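You operate a simulated robot arm through the tools that you are given. There is no shell and no other tool.

You are at the controls of a simulated robot arm. One attempt, no reset.

## Task
Dab sealant on all three terminal screws, then cap the blue tin.
Fine: blue dauber, back in its stand; the blue cap; the breaker stays clamped. A coat counts when it lies all over at full strength: go over it till it gets no stronger.

It is judged by the outcome, as a careful person would: the job done as asked, and still so three seconds after it is handed in. It fails if anything else is knocked over, pushed out of place, dropped, spilled or broken. Lids that push on must go on centred and level and be pressed home; caps that screw on are set level and turned clockwise until they are tight.

## Robot
A 6-joint arm with a two-finger parallel gripper, fixed in place. Base frame: the origin is at the foot of the arm, x ahead of it, y to its left, z up; the work surface is at about z = 860. Units: mm, rad, N and s.
With the tool pointing down near the work surface it reaches from about 240 to 640 mm from the base axis. Its first joint turns from -1.152 to 1.152 rad. Payload 2.7 kg.
Tool frame: the origin (TCP) lies between the finger pads and is the grasp point; the fingertips stand 23 mm ahead of it; z points along the fingers, y is the line along which they close. The gripper opens to 94 mm. The fingers are 38 mm wide and 10 mm thick; the gripper's body (54 by 96 mm) begins 39 mm behind the TCP.
Orientation is that of the tool frame in the base frame, as a unit quaternion [w, x, y, z]. With the fingers straight down and closing along the base's y, the tool's x points along the base's -x, its y along +y and its z along -z.

## Interface
- The arm moves only by the tool arm_command. Its argument "motion" is a list of rows, each a list of 7 numbers: the shift along the base's x, y, z in mm, then the turn, a rotation vector about the base's x, y, z in rad, then the opening, from 0 (shut) to 1 (fully open). In form: [[dx, dy, dz, ax, ay, az, grip], ...]. A call has 1 to 20 rows; each row is the pose to reach, as a shift and turn from the pose commanded when the call began. Rows are played at 5 a second. More than 50 mm and 0.15 rad between two rows, or a gripper value outside its range, and nothing of the call is played. A pose out of reach is approached as far as the arm can. The call stops where the force on the tool passes 40 N (or 10 N more than at its start, if that is more) or the arm is blocked; 0.2 s more then pass. Each finger travels about 45 mm/s and halts on what it meets, pressing with about 22 N; the grip force reading is that of the motor and also rises with nothing between the fingers. The clock runs only during rows and for 0.2 s after the last one: add rows that repeat a pose to give the fingers time. It gives the time, the measured TCP pose, the force on the tool (base axes), the opening and the grip force at its end, in the units of the frame above (readings bear some noise), with the torque about the TCP (base axes, N m) and any sound that the robot's microphone picked up, and new pictures: "pictures" is both (left out), scene, wrist or none.
- Cameras (640 x 400 px; columns grow to the right, rows downward): "scene" is fixed at [78.8, -427, 1422.2]; the picture's right is [0.78, -0.62, 0.00], its down [-0.26, -0.32, -0.91] and it looks along [0.57, 0.71, -0.42] (base axes); focal length 227 px, centre (320, 200). "wrist" rides on the gripper at [86, 16, -75] in the tool frame; the picture's right is [-0.18, 0.98, 0.00], its down [-0.58, -0.11, -0.81] and it looks along [-0.79, -0.15, 0.59] (tool axes); focal length 243 px, centre (320, 200). There is no depth. A picture from a camera that has moved, and an enlarged one, comes with that camera's place and axes in the base frame and with its lens.
- zoom(camera, box): a new picture of the part [left, top, right, bottom] of that camera's present view, enlarged. No time passes.
- job_done(): hands the job in; it is judged then, once.

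Places have to be worked out from the pictures, the camera data and where the tool is seen. Open the gripper and draw the arm clear of the work before you hand the job in, unless the task says otherwise.

The tools are called after "Request:" as name(argument=value, ...) on one line, values as JSON. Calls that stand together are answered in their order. arm_command: Moves the arm, as the interface text tells. Its arguments: {"type":"object","properties":{"motion":{"type":"array","items":{"type":"array","items":{"type":"number"}}},"pictures":{"type":"string","enum":["both","scene","wrist","none"]}},"required":["motion"]} The other tools are called the same way: zoom (camera, box) takes an enlarged picture of a part of a camera's view; job_done () hands the job in.

At the start:

```text
t: 0.0
ee_pos: [354.5, -57.0, 1315.1]
ee_rot: [0.0, 0.001, 1.0, -0.001]
ft_force: [-0.1, 0.2, -0.1]
ft_torque: [-0.03, 0.01, 0.0]
opening: 94.0
grasp_force: 0.1
```

scene: 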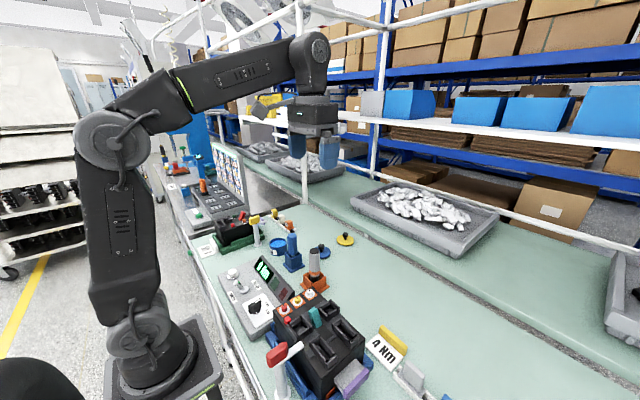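
wrist: 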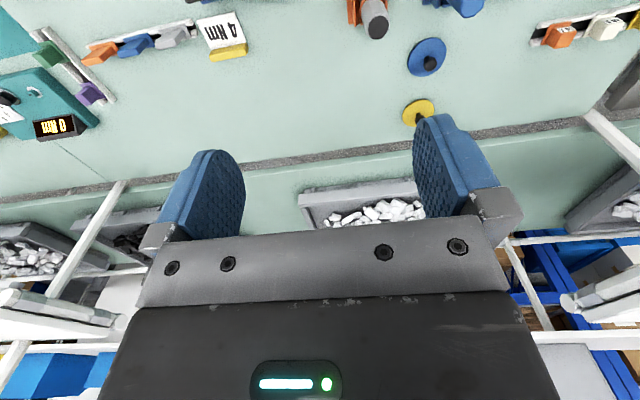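

I start by looking closely at the scene; the blue dauber, tins, caps and breaker seem to be near the middle of the scene picture.

Request:
zoom(camera="scene", box=[180, 190, 420, 340])

Request:
zoom(camera="scene", box=[230, 270, 410, 400])

Request:
zoom(camera="wrist", box=[320, 0, 640, 200])

```text
2.67 times, centred on (300, 265) of scene
camera zoom: at [78.8, -427.0, 1422.2], right [0.78, -0.62, 0.0], down [-0.26, -0.32, -0.91], along [0.57, 0.71, -0.42], focal length 605 px, centre (373, 27)
```

zoom: 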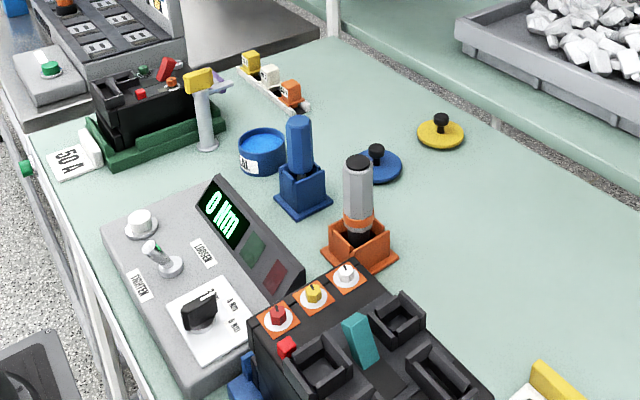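

```text
3.08 times, centred on (320, 335) of scene
camera zoom: at [78.8, -427.0, 1422.2], right [0.78, -0.62, 0.0], down [-0.26, -0.32, -0.91], along [0.57, 0.71, -0.42], focal length 698 px, centre (320, -215)
```

zoom: 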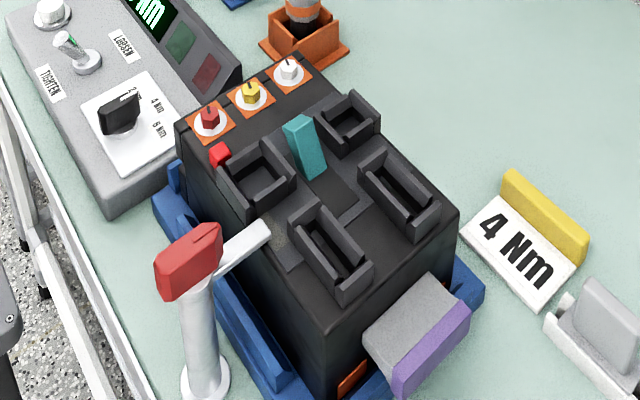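

```text
2.00 times, centred on (480, 100) of wrist
camera zoom: at [266.4, -41.1, 1388.4], right [0.18, 0.98, 0.0], down [0.58, -0.11, 0.81], along [0.79, -0.15, -0.59], focal length 485 px, centre (0, 400)
```

zoom: 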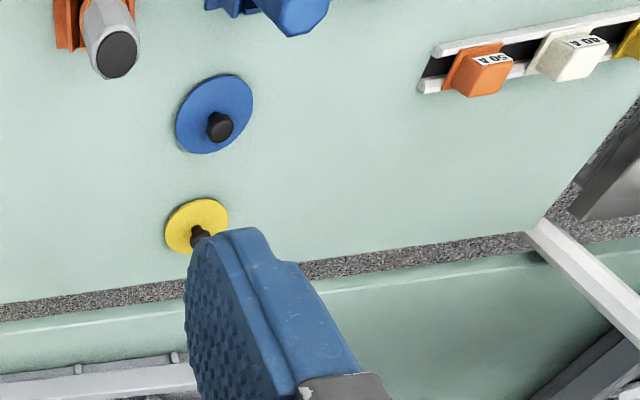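

The three terminals (red, yellow, white on orange pads) are on the breaker at roughly (260,-60). The blue tin is near (420,265), the blue dauber near (417,147) and the blue cap near (535,135). I'll draw back and tilt the camera downward to triangulate these better.

Request:
arm_command(motion=[[-25, 0, 0, 0, 0.1, 0, 1], [-50, 0, 0, 0, 0.2, 0, 1], [-75, 0, 0, 0, 0.3, 0, 1], [-100, 0, 0, 0, 0.4, 0, 1], [-100, 0, 0, 0, 0.5, 0, 1], [-100, 0, 0, 0, 0.5, 0, 1]])

```text
t: 1.4
ee_pos: [250.5, -66.3, 1230.4]
ee_rot: [-0.247, -0.001, 0.969, 0.0]
ft_force: [-0.4, 0.0, -0.3]
ft_torque: [-0.01, 0.02, 0.0]
opening: 94.0
grasp_force: 0.1
out of reach, approached as far as the arm can: row 2, 3, 4, 5, 6
camera wrist: at [209.5, -49.8, 1336.1], right [0.16, 0.98, -0.09], down [0.9, -0.11, 0.43], along [0.41, -0.15, -0.9], focal length 243 px, centre (320, 200)
```

scene: 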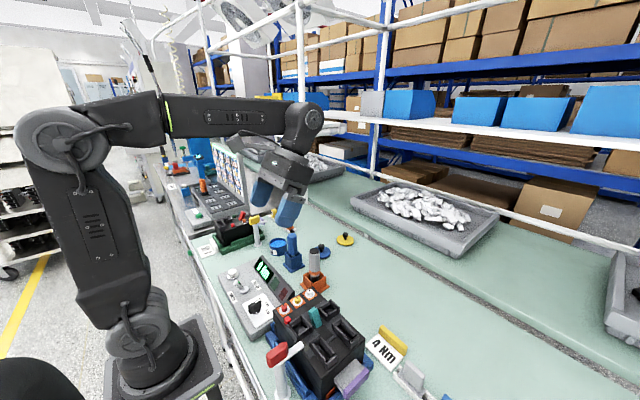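
wrist: 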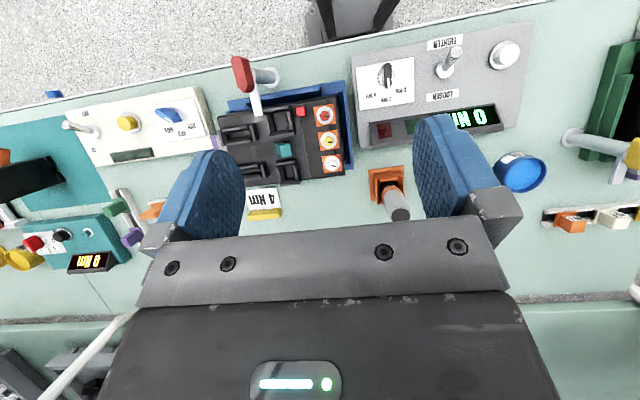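

This view shows the breaker and its three screws from above. I'll zoom in for detail.

Request:
zoom(camera="wrist", box=[210, 50, 370, 220])

Request:
zoom(camera="wrist", box=[300, 80, 420, 190])

Request:
zoom(camera="wrist", box=[470, 120, 570, 220])

```text
2.35 times, centred on (290, 135) of wrist
camera zoom: at [209.5, -49.8, 1336.1], right [0.16, 0.98, -0.09], down [0.9, -0.11, 0.43], along [0.41, -0.15, -0.9], focal length 571 px, centre (391, 353)
```

zoom: 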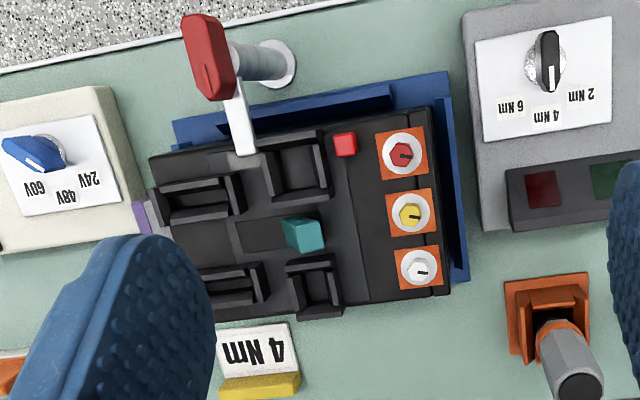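

```text
3.64 times, centred on (360, 135) of wrist
camera zoom: at [209.5, -49.8, 1336.1], right [0.16, 0.98, -0.09], down [0.9, -0.11, 0.43], along [0.41, -0.15, -0.9], focal length 882 px, centre (174, 436)
```

zoom: 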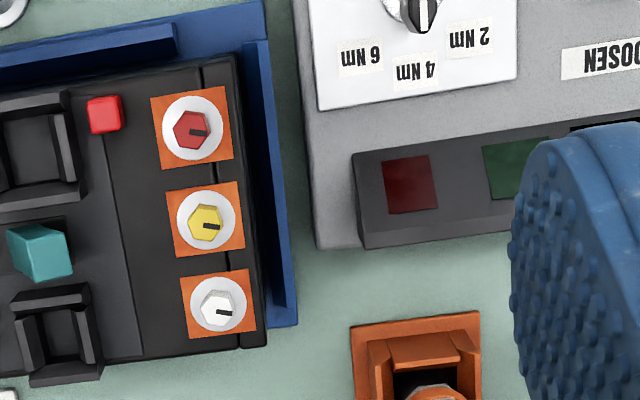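

```text
4.00 times, centred on (520, 170) of wrist
camera zoom: at [209.5, -49.8, 1336.1], right [0.16, 0.98, -0.09], down [0.9, -0.11, 0.43], along [0.41, -0.15, -0.9], focal length 970 px, centre (-480, 320)
```

zoom: 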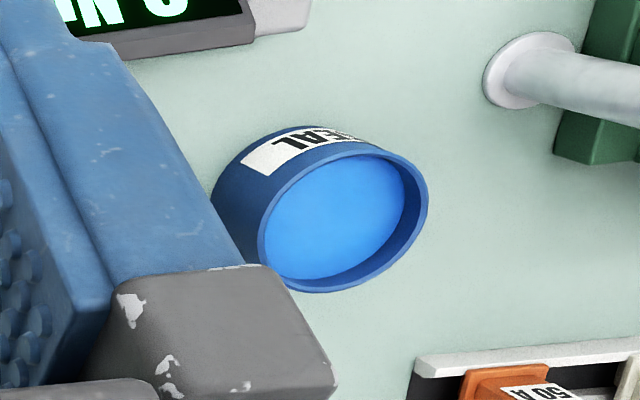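

The breaker screws triangulate to roughly (247/284/320, -81, ~970), and the blue tin holds blue sealant. Now I'll move left to look between the fingers at the dauber, tin and cap.

Request:
arm_command(motion=[[0, 40, -20, 0, 0, 0, 1], [0, 80, -40, 0, 0, 0, 1], [0, 120, -60, 0, 0, 0, 1], [20, 160, -60, 0, 0, 0, 1], [40, 200, -60, 0, 0, 0, 1], [60, 230, -60, 0, 0, 0, 1], [60, 230, -60, 0, 0, 0, 1]])

```text
t: 3.0
ee_pos: [312.8, 167.3, 1172.7]
ee_rot: [-0.247, 0.0, 0.969, 0.0]
ft_force: [0.6, -0.7, 0.0]
ft_torque: [0.04, 0.02, 0.0]
opening: 93.9
grasp_force: 0.0
camera wrist: at [271.3, 182.3, 1278.0], right [0.16, 0.98, -0.09], down [0.9, -0.11, 0.43], along [0.41, -0.15, -0.9], focal length 243 px, centre (320, 200)
```

scene: 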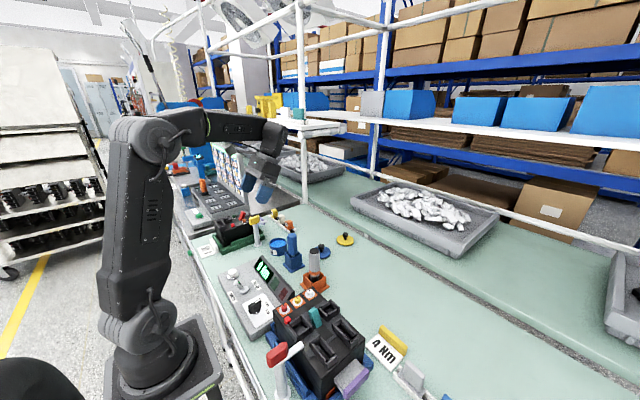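
wrist: 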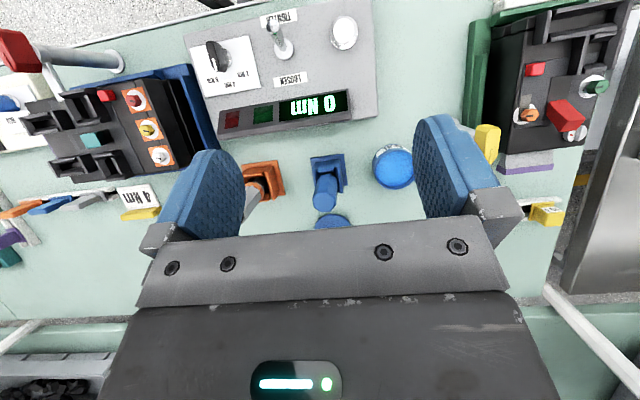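

The dauber, tin and part of the cap are now visible between the fingers. I'll zoom on each.

Request:
zoom(camera="wrist", box=[230, 130, 430, 255])

Request:
zoom(camera="scene", box=[250, 200, 370, 290])

Request:
zoom(camera="wrist", box=[80, 60, 240, 190])

```text
3.20 times, centred on (330, 192) of wrist
camera zoom: at [271.3, 182.3, 1278.0], right [0.16, 0.98, -0.09], down [0.9, -0.11, 0.43], along [0.41, -0.15, -0.9], focal length 776 px, centre (288, 224)
```

zoom: 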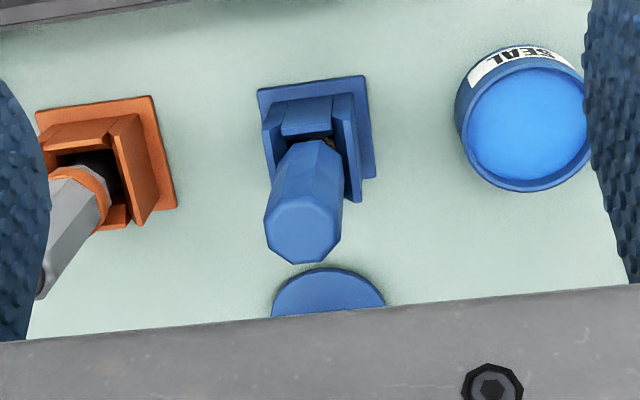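

```text
4.44 times, centred on (310, 245) of scene
camera zoom: at [78.9, -427.0, 1422.2], right [0.78, -0.62, 0.0], down [-0.26, -0.32, -0.91], along [0.57, 0.71, -0.42], focal length 1009 px, centre (364, 0)
```

zoom: 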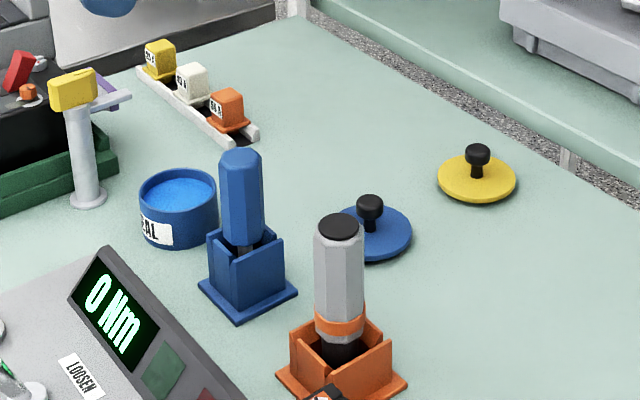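

```text
3.08 times, centred on (160, 125) of wrist
camera zoom: at [271.3, 182.3, 1278.0], right [0.16, 0.98, -0.09], down [0.9, -0.11, 0.43], along [0.41, -0.15, -0.9], focal length 746 px, centre (812, 431)
```

zoom: 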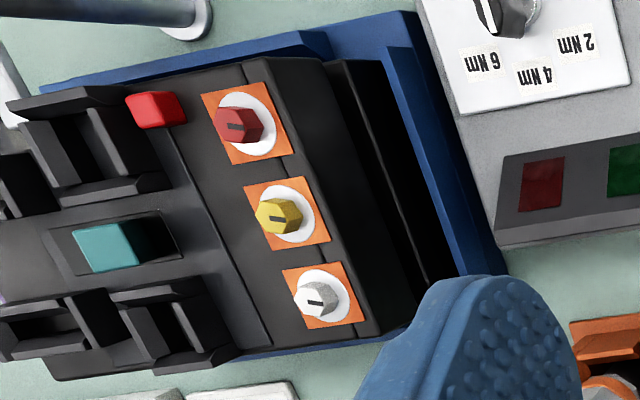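

I judge the blue dauber to be at about (410,141) with its handle top at z≈990. The tin is at about (405,249) with its rim at z≈902. I'll bring the tool back to vertical, stop above the dauber, and check alignment.

Request:
arm_command(motion=[[24, -6, -20, 0, -0.125, 0, 1], [48, -13, -40, 0, -0.25, 0, 1], [72, -20, -60, 0, -0.375, 0, 1], [96, -26, -80, 0, -0.5, 0, 1], [96, -26, -100, 0, -0.5, 0, 1], [96, -26, -100, 0, -0.5, 0, 1]])

```text
t: 4.4
ee_pos: [409.1, 139.2, 1070.7]
ee_rot: [0.001, 0.0, 1.0, 0.0]
ft_force: [1.0, -0.6, -0.4]
ft_torque: [0.01, 0.05, 0.0]
opening: 94.1
grasp_force: 0.0
camera wrist: at [321.8, 155.4, 1144.2], right [0.18, 0.98, 0.0], down [0.58, -0.11, 0.81], along [0.79, -0.15, -0.59], focal length 243 px, centre (320, 200)
```

scene: 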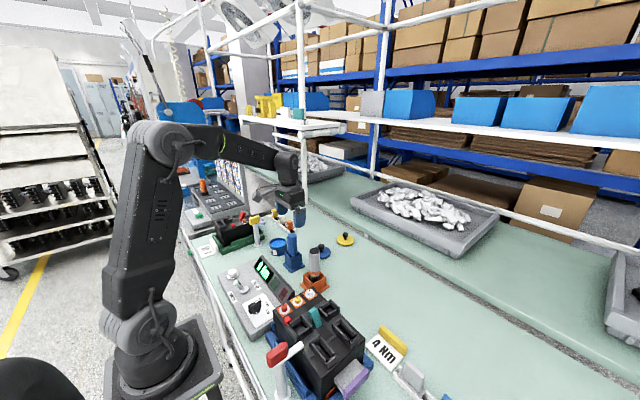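
wrist: 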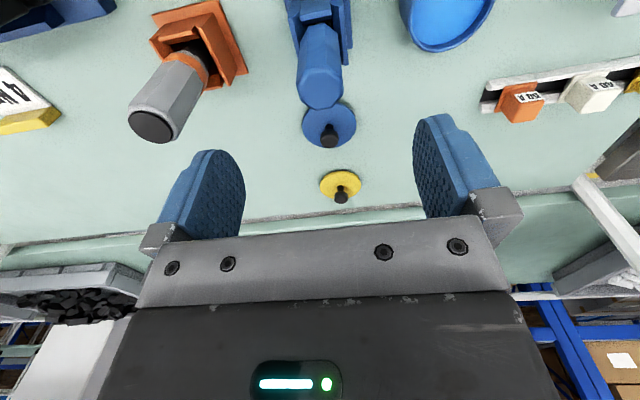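

Looking more closely at this view to refine the dauber, cap and tin positions.

Request:
zoom(camera="wrist", box=[260, 0, 400, 100])

Request:
zoom(camera="wrist", box=[270, 80, 410, 220])

Request:
zoom(camera="wrist", box=[380, 0, 520, 80])

```text
4.00 times, centred on (330, 50) of wrist
camera zoom: at [321.8, 155.4, 1144.2], right [0.18, 0.98, 0.0], down [0.58, -0.11, 0.81], along [0.79, -0.15, -0.59], focal length 970 px, centre (280, 800)
```

zoom: 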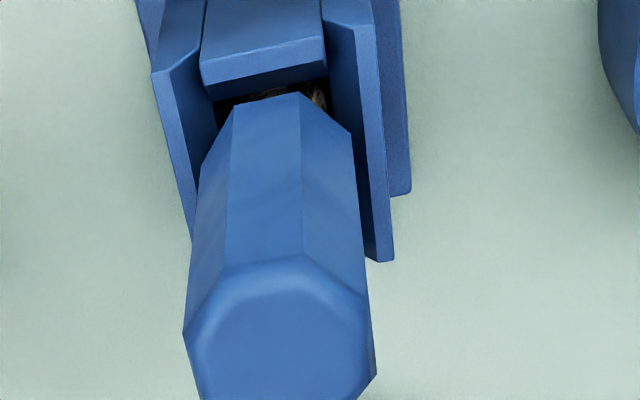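

```text
2.86 times, centred on (340, 150) of wrist
camera zoom: at [321.8, 155.4, 1144.2], right [0.18, 0.98, 0.0], down [0.58, -0.11, 0.81], along [0.79, -0.15, -0.59], focal length 693 px, centre (263, 343)
```

zoom: 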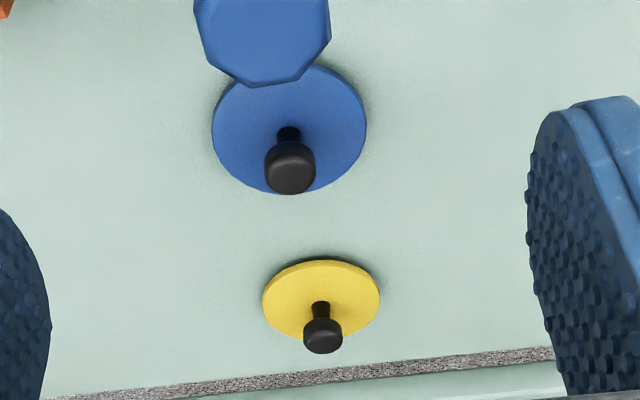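

```text
4.57 times, centred on (450, 40) of wrist
camera zoom: at [321.8, 155.4, 1144.2], right [0.18, 0.98, 0.0], down [0.58, -0.11, 0.81], along [0.79, -0.15, -0.59], focal length 1109 px, centre (-274, 931)
```

zoom: 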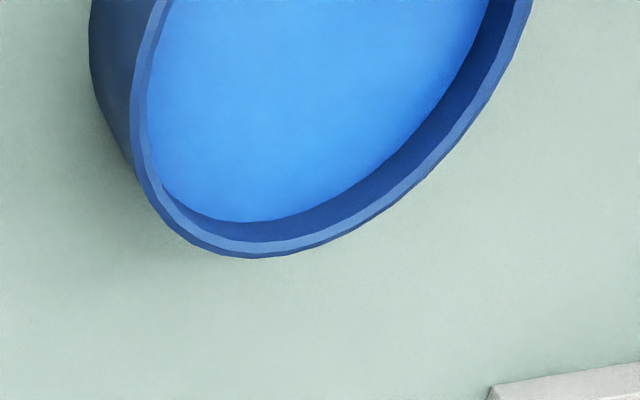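

The dauber handle top is at about (407,140,989) with flats facing ±y, and the TCP is within 2 mm of it. I'll descend to z≈962 with the fingers open.

Request:
arm_command(motion=[[-2, 0.8, -36, 0, 0, 0, 1], [-2, 0.8, -72, 0, 0, 0, 1], [-2, 0.8, -95, 0, 0, 0, 1], [-2, 0.8, -108, 0, 0, 0, 1], [-2, 0.8, -108, 0, 0, 0, 1]])

```text
t: 5.6
ee_pos: [406.2, 140.5, 963.8]
ee_rot: [0.0, 0.0, 1.0, 0.0]
ft_force: [-0.7, -0.3, 0.1]
ft_torque: [-0.01, 0.0, 0.02]
opening: 94.3
grasp_force: 0.1
camera wrist: at [319.0, 156.3, 1036.8], right [0.18, 0.98, 0.0], down [0.58, -0.11, 0.81], along [0.79, -0.15, -0.59], focal length 243 px, centre (320, 200)
```

scene: 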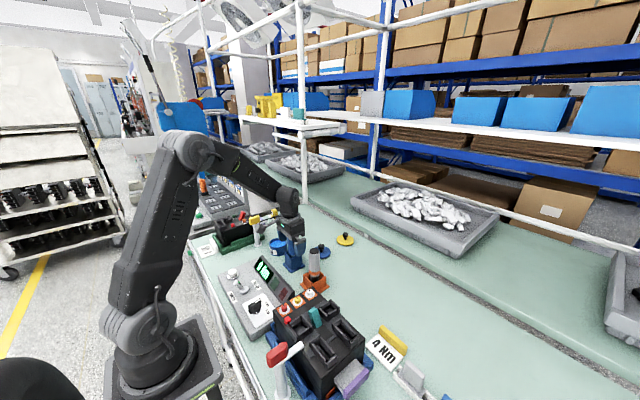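
wrist: 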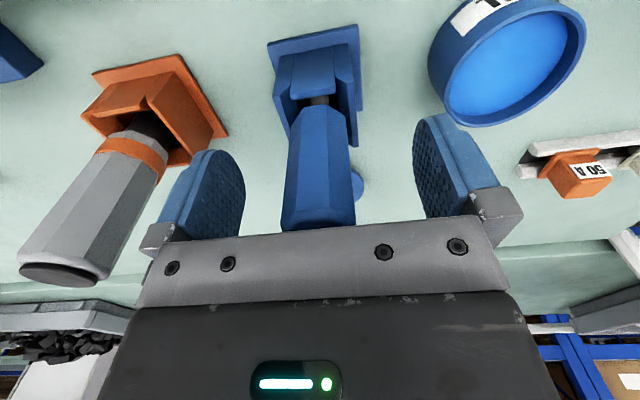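

The handle sits centred between the fingers and the top is clear of the gripper body. Closing the fingers on it.

Request:
arm_command(motion=[[0, 0, 0, 0, 0, 0, 0.7], [0, 0, 0, 0, 0, 0, 0.45], [0, 0, 0, 0, 0, 0, 0.2], [0, 0, 0, 0, 0, 0, 0], [0, 0, 0, 0, 0, 0, 0], [0, 0, 0, 0, 0, 0, 0], [0, 0, 0, 0, 0, 0, 0]], pictures="wrist")

```text
t: 7.2
ee_pos: [407.5, 141.7, 964.1]
ee_rot: [0.001, -0.001, 1.0, 0.0]
ft_force: [-0.4, 0.7, 1.1]
ft_torque: [0.0, 0.04, -0.01]
opening: 30.8
grasp_force: 22.3
camera wrist: at [319.1, 156.3, 1037.1], right [0.18, 0.98, 0.0], down [0.58, -0.11, 0.81], along [0.79, -0.15, -0.59], focal length 243 px, centre (320, 200)
```

wrist: 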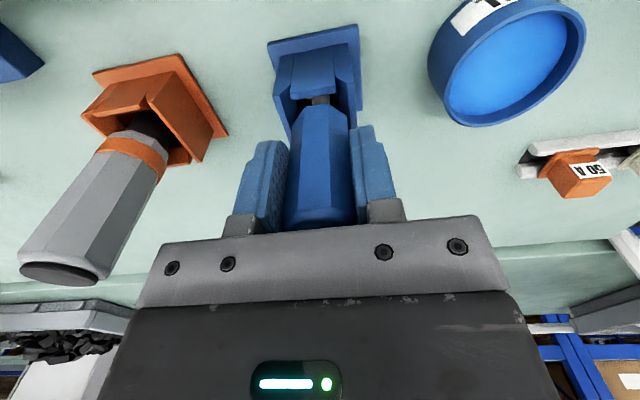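

The dauber is gripped (30.8 mm, 22 N). I'll lift it straight up 110 mm out of its stand; the grip pose was about (407,141,964).

Request:
arm_command(motion=[[0, 0, 15, 0, 0, 0, 0], [0, 0, 40, 0, 0, 0, 0], [0, 0, 75, 0, 0, 0, 0], [0, 0, 110, 0, 0, 0, 0], [0, 0, 110, 0, 0, 0, 0]])

```text
t: 8.4
ee_pos: [406.6, 139.0, 1075.0]
ee_rot: [0.002, 0.0, 1.0, 0.0]
ft_force: [0.0, -0.3, -1.1]
ft_torque: [0.01, 0.03, -0.02]
opening: 31.1
grasp_force: 22.5
camera wrist: at [318.4, 156.1, 1147.3], right [0.18, 0.98, 0.0], down [0.58, -0.11, 0.81], along [0.79, -0.15, -0.59], focal length 243 px, centre (320, 200)
```

scene: 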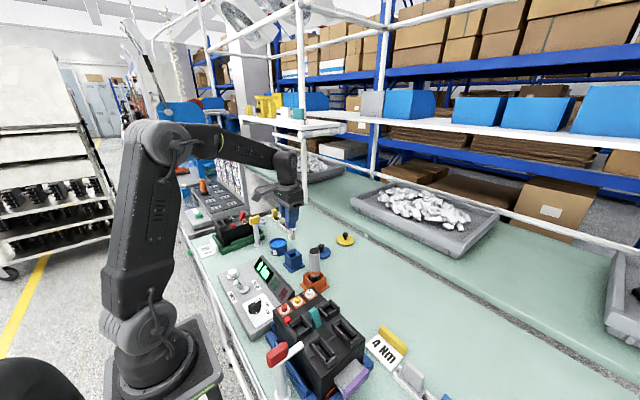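
wrist: 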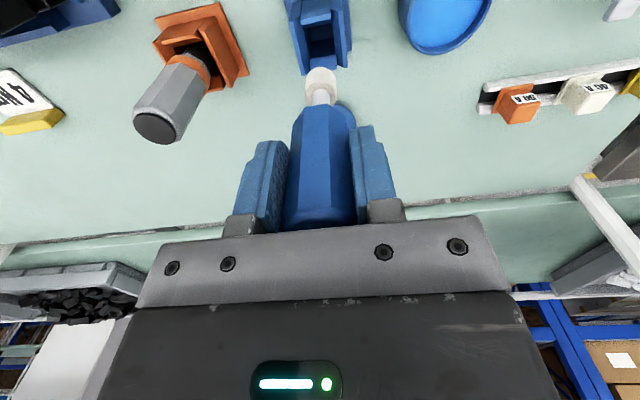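

The dauber came out with the stand undisturbed. I'll zoom in on its head to judge its length and whether it's clean.

Request:
zoom(camera="scene", box=[240, 170, 360, 290])

Request:
zoom(camera="wrist", box=[270, 40, 380, 150])

```text
3.33 times, centred on (300, 230) of scene
camera zoom: at [78.8, -427.0, 1422.2], right [0.78, -0.62, 0.0], down [-0.26, -0.32, -0.91], along [0.57, 0.71, -0.42], focal length 756 px, centre (387, 100)
```

zoom: 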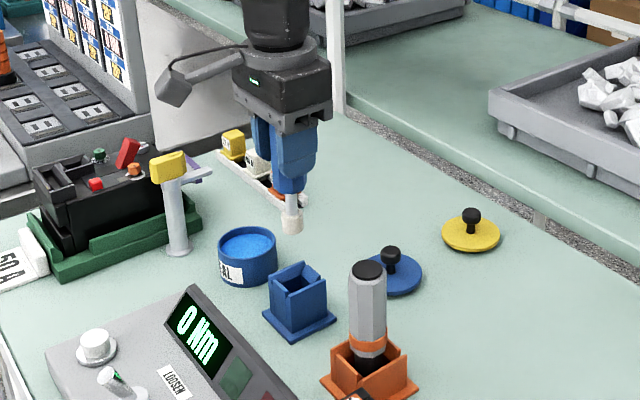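

```text
3.64 times, centred on (325, 95) of wrist
camera zoom: at [318.4, 156.1, 1147.3], right [0.18, 0.98, 0.0], down [0.58, -0.11, 0.81], along [0.79, -0.15, -0.59], focal length 882 px, centre (302, 582)
```

zoom: 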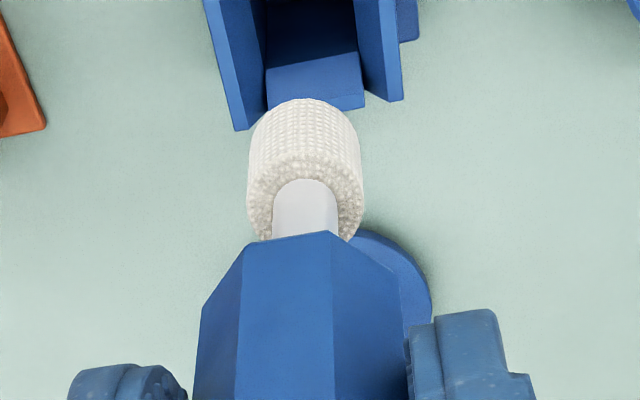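

The head is a clean white sponge about 21 mm across, with its tip about 96 mm below the TCP, so it needs loading. I'll go over the blue tin at (404.5,248.3) and stop above it to check.

Request:
arm_command(motion=[[-1, 36, 0, 0, 0, 0, 0], [-2, 72, 0, 0, 0, 0, 0], [-2.5, 108, 0, 0, 0, 0, 0], [-2.5, 108, -40, 0, 0, 0, 0], [-2.5, 108, -60, 0, 0, 0, 0], [-2.5, 108, -60, 0, 0, 0, 0]])

```text
t: 9.8
ee_pos: [403.7, 247.4, 1013.8]
ee_rot: [0.001, 0.001, 1.0, 0.0]
ft_force: [0.8, 0.7, -0.7]
ft_torque: [0.01, 0.0, -0.01]
opening: 31.2
grasp_force: 22.1
camera wrist: at [316.8, 263.4, 1087.1], right [0.18, 0.98, 0.0], down [0.58, -0.11, 0.81], along [0.79, -0.15, -0.59], focal length 243 px, centre (320, 200)
```

scene: 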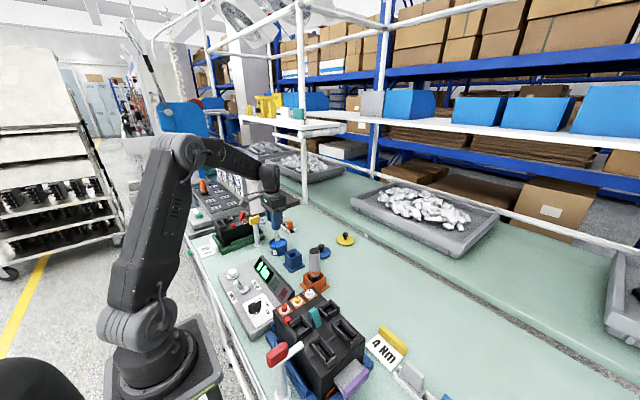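
wrist: 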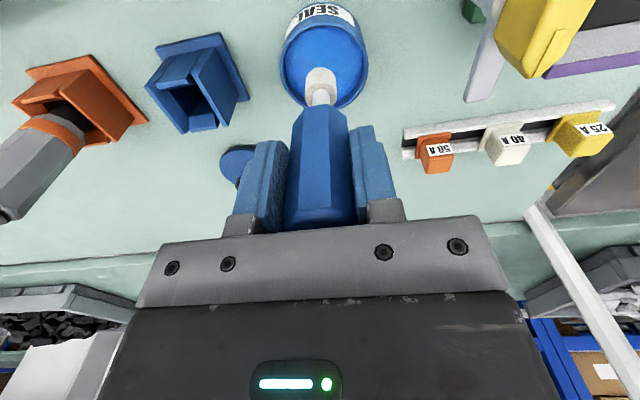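

The tip should now be about 16 mm above the rim. Zooming to check centring over the tin.

Request:
zoom(camera="wrist", box=[260, 0, 390, 130])

Request:
zoom(camera="scene", box=[230, 180, 330, 280])

```text
3.08 times, centred on (325, 65) of wrist
camera zoom: at [316.8, 263.4, 1087.1], right [0.18, 0.98, 0.0], down [0.58, -0.11, 0.81], along [0.79, -0.15, -0.59], focal length 746 px, centre (305, 615)
```

zoom: 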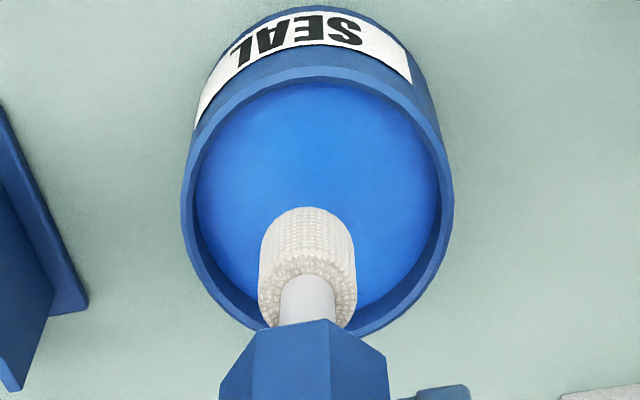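

```text
4.00 times, centred on (280, 230) of scene
camera zoom: at [78.9, -427.0, 1422.2], right [0.78, -0.62, 0.0], down [-0.26, -0.32, -0.91], along [0.57, 0.71, -0.42], focal length 908 px, centre (480, 80)
```

zoom: 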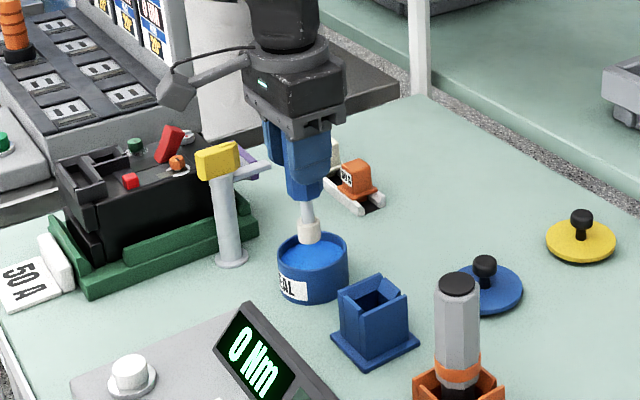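

The tin's centre reads about (404,250), so the tip is well centred. I'll dip the head about 38 mm down into the sealant, hold briefly, then lift out.

Request:
arm_command(motion=[[0, 1, -12, 0, 0, 0, 0], [0, 1, -24, 0, 0, 0, 0], [0, 1, -32, 0, 0, 0, 0], [0, 1, -38, 0, 0, 0, 0], [0, 1, -38, 0, 0, 0, 0], [0, 1, -38, 0, 0, 0, 0]])

```text
t: 11.2
ee_pos: [404.5, 249.6, 976.6]
ee_rot: [0.002, 0.0, 1.0, 0.001]
ft_force: [3.4, 3.2, 15.5]
ft_torque: [0.21, -0.28, 0.02]
opening: 31.1
grasp_force: 22.4
camera wrist: at [316.7, 264.8, 1049.8], right [0.18, 0.98, 0.0], down [0.58, -0.11, 0.81], along [0.79, -0.15, -0.59], focal length 243 px, centre (320, 200)
```

scene: 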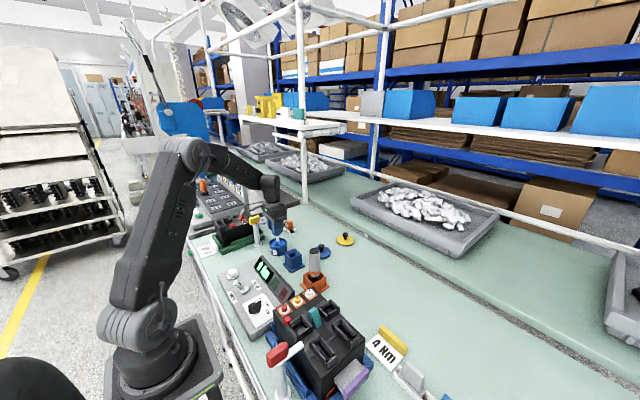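
wrist: 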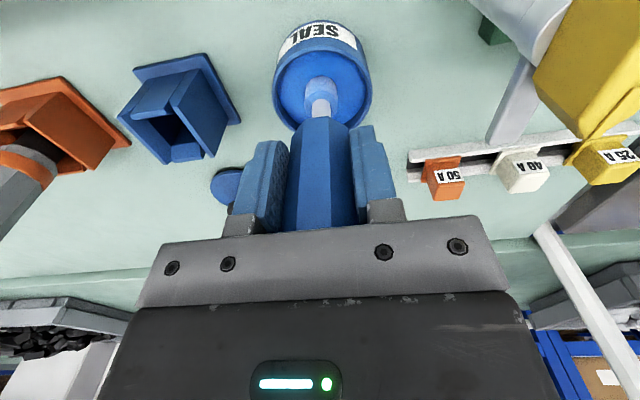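

Force reads 15.5 N upward: the head is pressing on the sealant/pad. Let me look at the head, then lift.

Request:
zoom(camera="wrist", box=[260, 10, 390, 140])

Request:
zoom(camera="scene", box=[230, 180, 330, 280])

```text
3.08 times, centred on (325, 75) of wrist
camera zoom: at [316.7, 264.8, 1049.8], right [0.18, 0.98, 0.0], down [0.58, -0.11, 0.81], along [0.79, -0.15, -0.59], focal length 746 px, centre (305, 585)
```

zoom: 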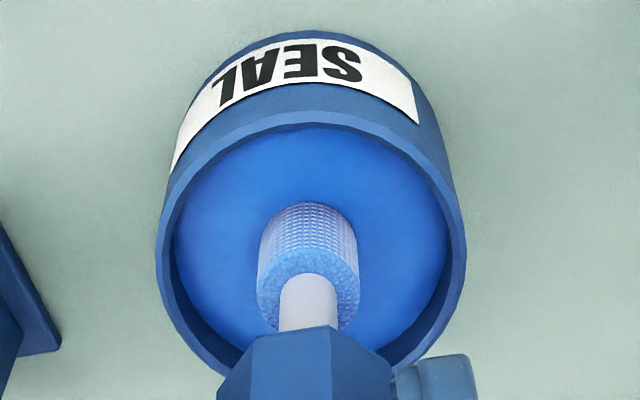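

```text
4.00 times, centred on (280, 230) of scene
camera zoom: at [78.7, -427.0, 1422.2], right [0.78, -0.62, 0.0], down [-0.26, -0.32, -0.91], along [0.57, 0.71, -0.42], focal length 908 px, centre (480, 80)
```

zoom: 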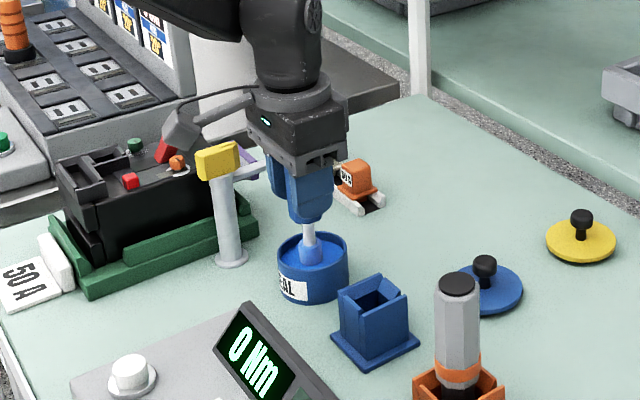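

The head is picking up blue. I'll stay a moment at a lighter pressure, then lift clear and inspect the head.

Request:
arm_command(motion=[[0, 0, 2, 0, 0, 0, 0], [0, 0, 2, 0, 0, 0, 0], [0, 0, 2, 0, 0, 0, 0], [0, 0, 2, 0, 0, 0, 0]], pictures="none")

Request:
arm_command(motion=[[0, 0, 6, 0, 0, 0, 0], [0, 0, 12, 0, 0, 0, 0], [0, 0, 30, 0, 0, 0, 0], [0, 0, 60, 0, 0, 0, 0], [0, 0, 60, 0, 0, 0, 0]])

```text
t: 12.2
ee_pos: [403.6, 247.9, 978.3]
ee_rot: [-0.001, 0.0, 1.0, 0.0]
ft_force: [0.4, 0.4, -0.1]
ft_torque: [-0.01, 0.03, -0.03]
opening: 30.7
grasp_force: 21.9
```

```text
t: 13.4
ee_pos: [403.8, 248.0, 1039.1]
ee_rot: [0.0, 0.0, 1.0, 0.0]
ft_force: [0.1, -0.3, -0.2]
ft_torque: [0.01, 0.02, 0.0]
opening: 31.2
grasp_force: 22.3
camera wrist: at [316.1, 264.3, 1111.4], right [0.18, 0.98, 0.0], down [0.58, -0.11, 0.81], along [0.79, -0.15, -0.59], focal length 243 px, centre (320, 200)
```

scene: 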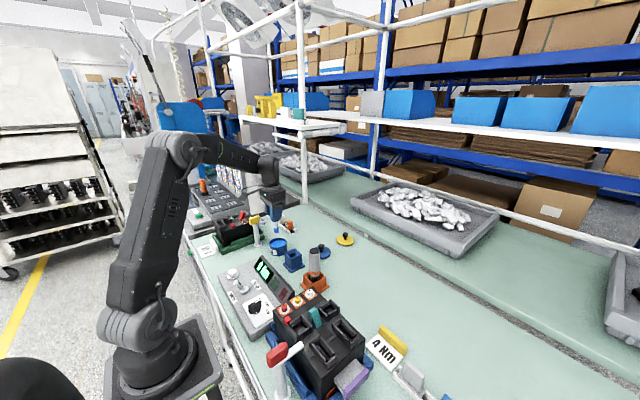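
wrist: 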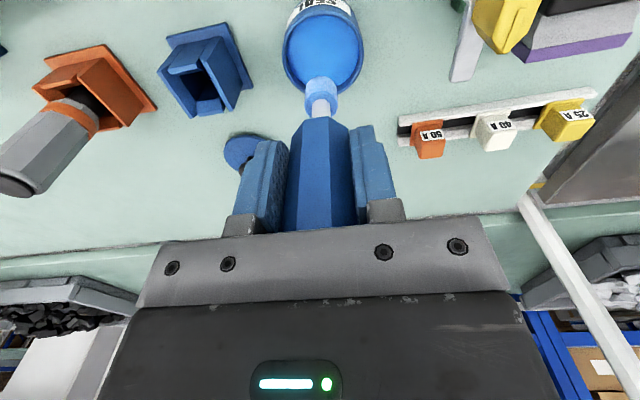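

At 2 mm higher the contact vanished, so the contact is stiff: the load surface is at TCP z≈977. Checking the head's loading.

Request:
zoom(camera="wrist", box=[270, 20, 380, 130])

Request:
zoom(camera="scene", box=[240, 190, 320, 270])

```text
3.64 times, centred on (325, 75) of wrist
camera zoom: at [316.1, 264.3, 1111.4], right [0.18, 0.98, 0.0], down [0.58, -0.11, 0.81], along [0.79, -0.15, -0.59], focal length 882 px, centre (302, 654)
```

zoom: 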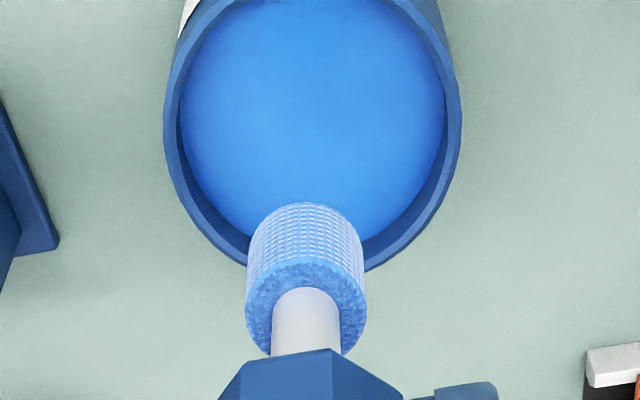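

```text
5.00 times, centred on (280, 230) of scene
camera zoom: at [78.9, -427.0, 1422.2], right [0.78, -0.62, 0.0], down [-0.26, -0.32, -0.91], along [0.57, 0.71, -0.42], focal length 1135 px, centre (520, 50)
```

zoom: 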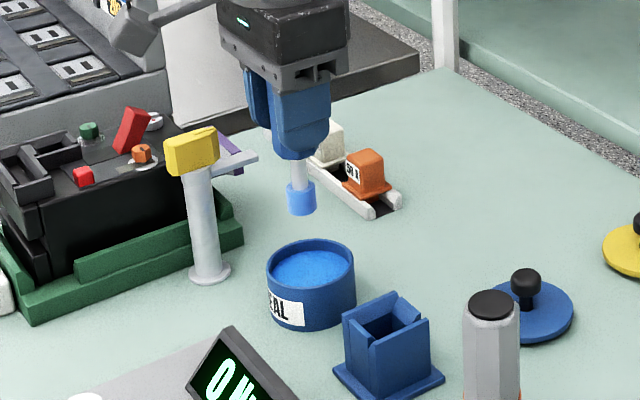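

The head is now blue all over. The screw tops triangulate to z≈971 at red (247.5,-81), yellow (284,-81) and white (320.5,-80). I'll raise and carry the dauber to hover over the white screw.

Request:
arm_command(motion=[[0, 0, 40, 0, 0, 0, 0], [0, 0, 76, 0, 0, 0, 0], [-9, -36, 76, 0, 0, 0, 0], [-18, -73, 76, 0, 0, 0, 0], [-27, -110, 76, 0, 0, 0, 0], [-36, -146, 76, 0, 0, 0, 0], [-45, -182, 76, 0, 0, 0, 0], [-54, -219, 76, 0, 0, 0, 0], [-63, -256, 76, 0, 0, 0, 0], [-72, -292, 76, 0, 0, 0, 0], [-83, -328.5, 76, 0, 0, 0, 0], [-83, -328.5, 76, 0, 0, 0, 0], [-83, -328.5, 76, 0, 0, 0, 0]])

```text
t: 16.2
ee_pos: [321.2, -81.4, 1113.2]
ee_rot: [0.001, 0.0, 1.0, 0.0]
ft_force: [0.4, 1.1, -0.2]
ft_torque: [-0.02, -0.01, -0.02]
opening: 31.1
grasp_force: 21.9
camera wrist: at [233.8, -64.2, 1187.1], right [0.18, 0.98, 0.0], down [0.58, -0.11, 0.81], along [0.79, -0.15, -0.59], focal length 243 px, centre (320, 200)
```

scene: 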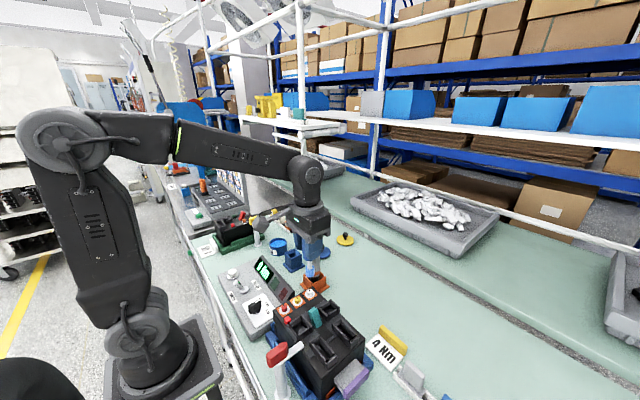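
wrist: 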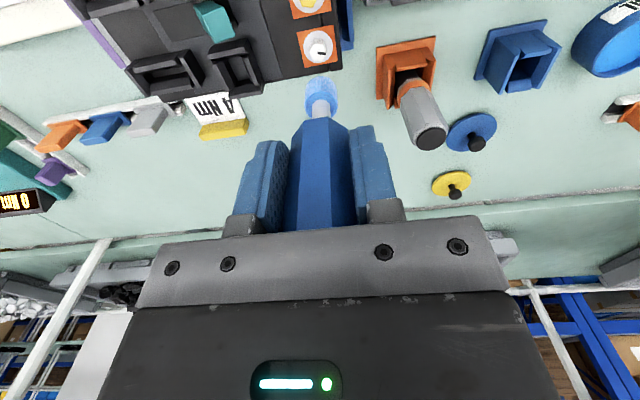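

Over the white screw at hover height. Zooming in to confirm lateral alignment.

Request:
zoom(camera="wrist", box=[270, 0, 370, 130])

Request:
zoom(camera="scene", box=[260, 230, 360, 330])

```text
3.08 times, centred on (320, 65) of wrist
camera zoom: at [233.8, -64.2, 1187.1], right [0.18, 0.98, 0.0], down [0.58, -0.11, 0.81], along [0.79, -0.15, -0.59], focal length 746 px, centre (320, 615)
```

zoom: 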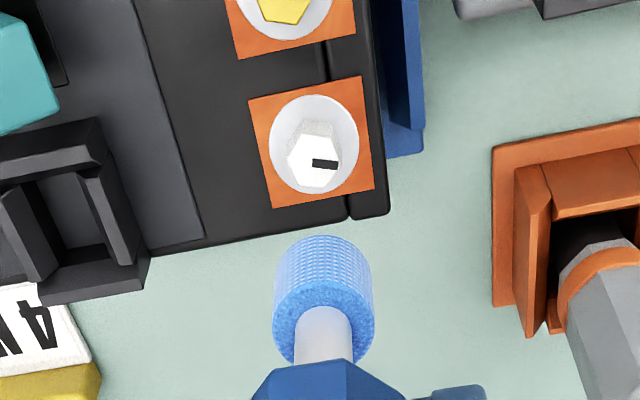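

```text
4.00 times, centred on (310, 280) of scene
camera zoom: at [78.8, -427.0, 1422.2], right [0.78, -0.62, 0.0], down [-0.26, -0.32, -0.91], along [0.57, 0.71, -0.42], focal length 908 px, centre (360, -120)
```

zoom: 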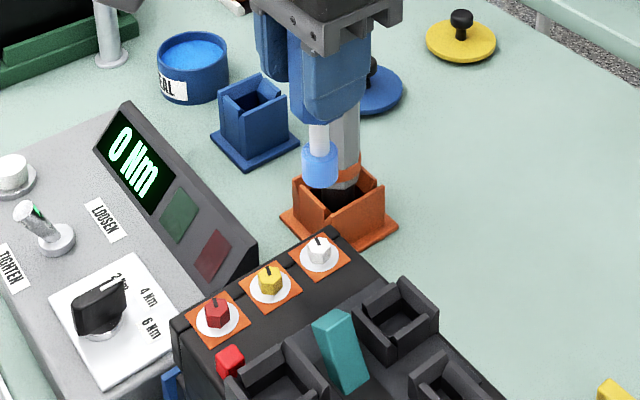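

The white screw reads (321,-82,971), matching the TCP. I'll descend to just above expected contact (TCP z≈1067).

Request:
arm_command(motion=[[0, 0, -15, 0, 0, 0, 0], [0, 0, -30, 0, 0, 0, 0], [0, 0, -40, 0, 0, 0, 0], [0, 0, -43, 0, 0, 0, 0], [0, 0, -43, 0, 0, 0, 0]])

```text
t: 17.4
ee_pos: [321.6, -79.9, 1071.0]
ee_rot: [0.0, 0.0, 1.0, 0.001]
ft_force: [-0.1, -0.1, 0.3]
ft_torque: [0.03, -0.01, 0.01]
opening: 31.2
grasp_force: 21.8
camera wrist: at [233.5, -63.8, 1143.9], right [0.18, 0.98, 0.0], down [0.58, -0.11, 0.81], along [0.79, -0.15, -0.59], focal length 243 px, centre (320, 200)
```

scene: 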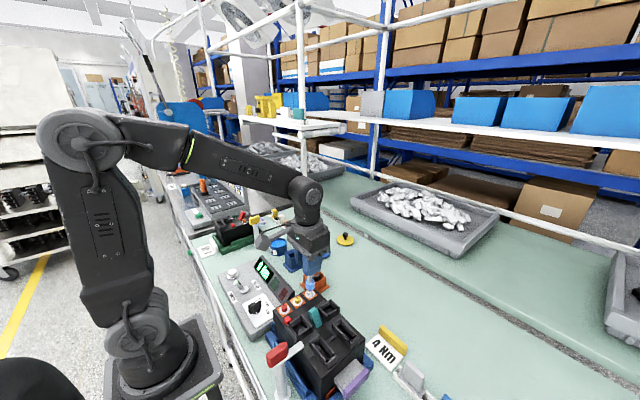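
wrist: 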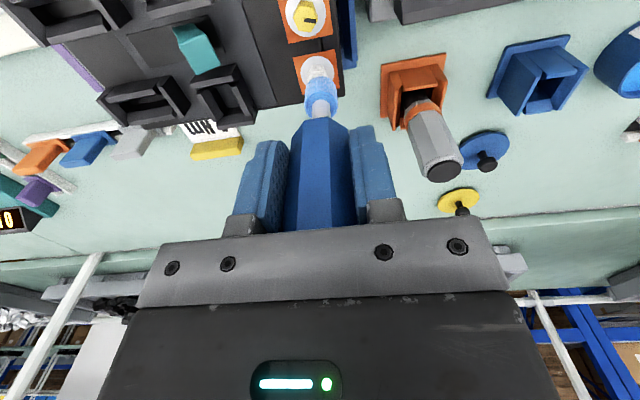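

Request:
zoom(camera="wrist", box=[270, 30, 370, 130])

Request:
zoom(camera="scene", box=[270, 260, 350, 320])

```text
4.00 times, centred on (320, 80) of wrist
camera zoom: at [233.5, -63.8, 1143.9], right [0.18, 0.98, 0.0], down [0.58, -0.11, 0.81], along [0.79, -0.15, -0.59], focal length 970 px, centre (320, 680)
```

zoom: 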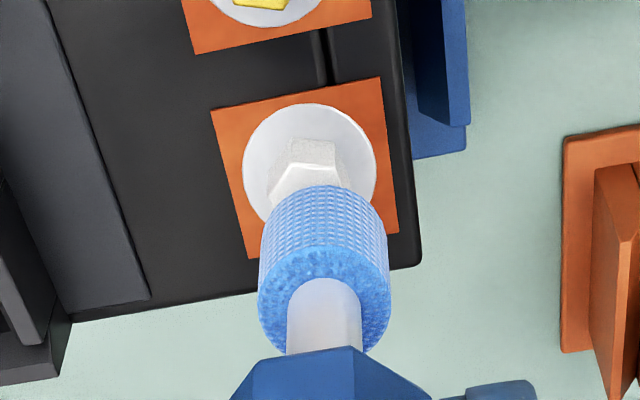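

```text
6.67 times, centred on (310, 290) of scene
camera zoom: at [78.9, -427.0, 1422.2], right [0.78, -0.62, 0.0], down [-0.26, -0.32, -0.91], along [0.57, 0.71, -0.42], focal length 1513 px, centre (387, -400)
```

zoom: 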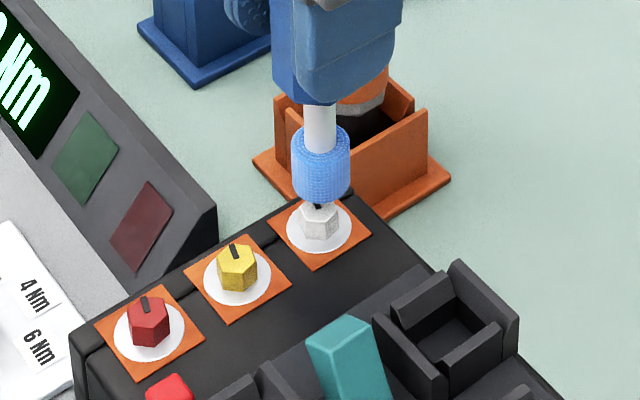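

The head is just above the white screw and lined up. I'll lower in 1 mm steps and read the force.

Request:
arm_command(motion=[[0, 0, -1, 0, 0, 0, 0], [0, 0, -2, 0, 0, 0, 0], [0, 0, -2, 0, 0, 0, 0]], pictures="none")

```text
t: 18.2
ee_pos: [321.3, -80.3, 1069.2]
ee_rot: [0.001, 0.0, 1.0, 0.001]
ft_force: [-1.6, -0.1, -1.0]
ft_torque: [-0.03, 0.02, 0.0]
opening: 31.1
grasp_force: 21.5
```

No contact yet; lowering another 1.5 mm.

Request:
arm_command(motion=[[0, 0, -0.8, 0, 0, 0, 0], [0, 0, -1.5, 0, 0, 0, 0], [0, 0, -1.5, 0, 0, 0, 0]], pictures="none")

```text
t: 19.0
ee_pos: [320.4, -78.5, 1067.9]
ee_rot: [0.0, 0.0, 1.0, 0.0]
ft_force: [0.4, 0.6, -0.5]
ft_torque: [0.0, 0.0, 0.01]
opening: 30.8
grasp_force: 22.4
```

Still none; another 1.5 mm with pictures.

Request:
arm_command(motion=[[0, 0, -0.8, 0, 0, 0, 0], [0, 0, -1.5, 0, 0, 0, 0], [0, 0, -1.5, 0, 0, 0, 0]], pictures="both")

Request:
zoom(camera="wrist", box=[270, 30, 370, 130])

Request:
zoom(camera="scene", box=[270, 260, 350, 320])

```text
t: 19.8
ee_pos: [321.3, -79.2, 1066.1]
ee_rot: [0.0, 0.0, 1.0, 0.001]
ft_force: [-0.5, 0.4, -0.8]
ft_torque: [-0.01, -0.01, -0.03]
opening: 31.3
grasp_force: 21.8
camera wrist: at [233.4, -63.7, 1139.1], right [0.18, 0.98, 0.0], down [0.58, -0.11, 0.81], along [0.79, -0.15, -0.59], focal length 243 px, centre (320, 200)
```

scene: 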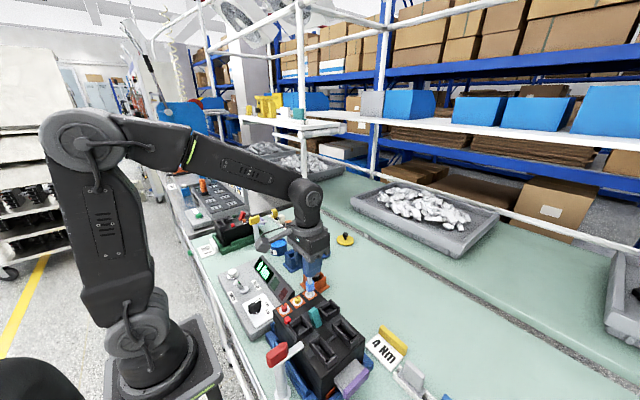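
wrist: 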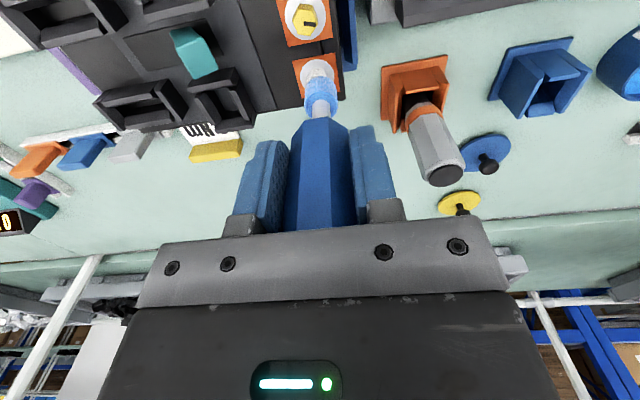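

```text
4.00 times, centred on (320, 80) of wrist
camera zoom: at [233.4, -63.7, 1139.1], right [0.18, 0.98, 0.0], down [0.58, -0.11, 0.81], along [0.79, -0.15, -0.59], focal length 970 px, centre (320, 680)
```

zoom: 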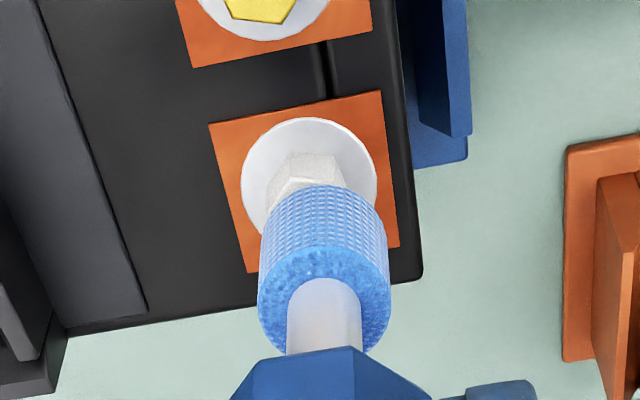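

```text
6.67 times, centred on (310, 290) of scene
camera zoom: at [78.9, -427.0, 1422.2], right [0.78, -0.62, 0.0], down [-0.26, -0.32, -0.91], along [0.57, 0.71, -0.42], focal length 1513 px, centre (387, -400)
```

zoom: 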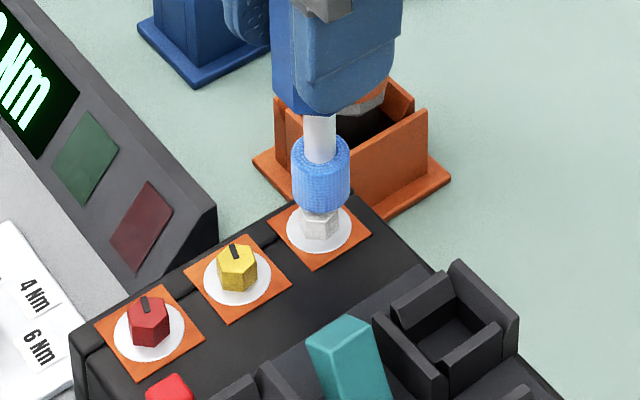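

Head is right at the screw top but force is still nil. Continuing down 1 mm at a time.

Request:
arm_command(motion=[[0, 0, -0.6, 0, 0, 0, 0], [0, 0, -1.2, 0, 0, 0, 0], [0, 0, -1.2, 0, 0, 0, 0]], pictures="none")

```text
t: 20.6
ee_pos: [321.0, -80.8, 1063.8]
ee_rot: [0.0, -0.001, 1.0, 0.0]
ft_force: [-0.2, -1.1, -0.4]
ft_torque: [0.0, -0.03, 0.02]
opening: 31.1
grasp_force: 22.0
```

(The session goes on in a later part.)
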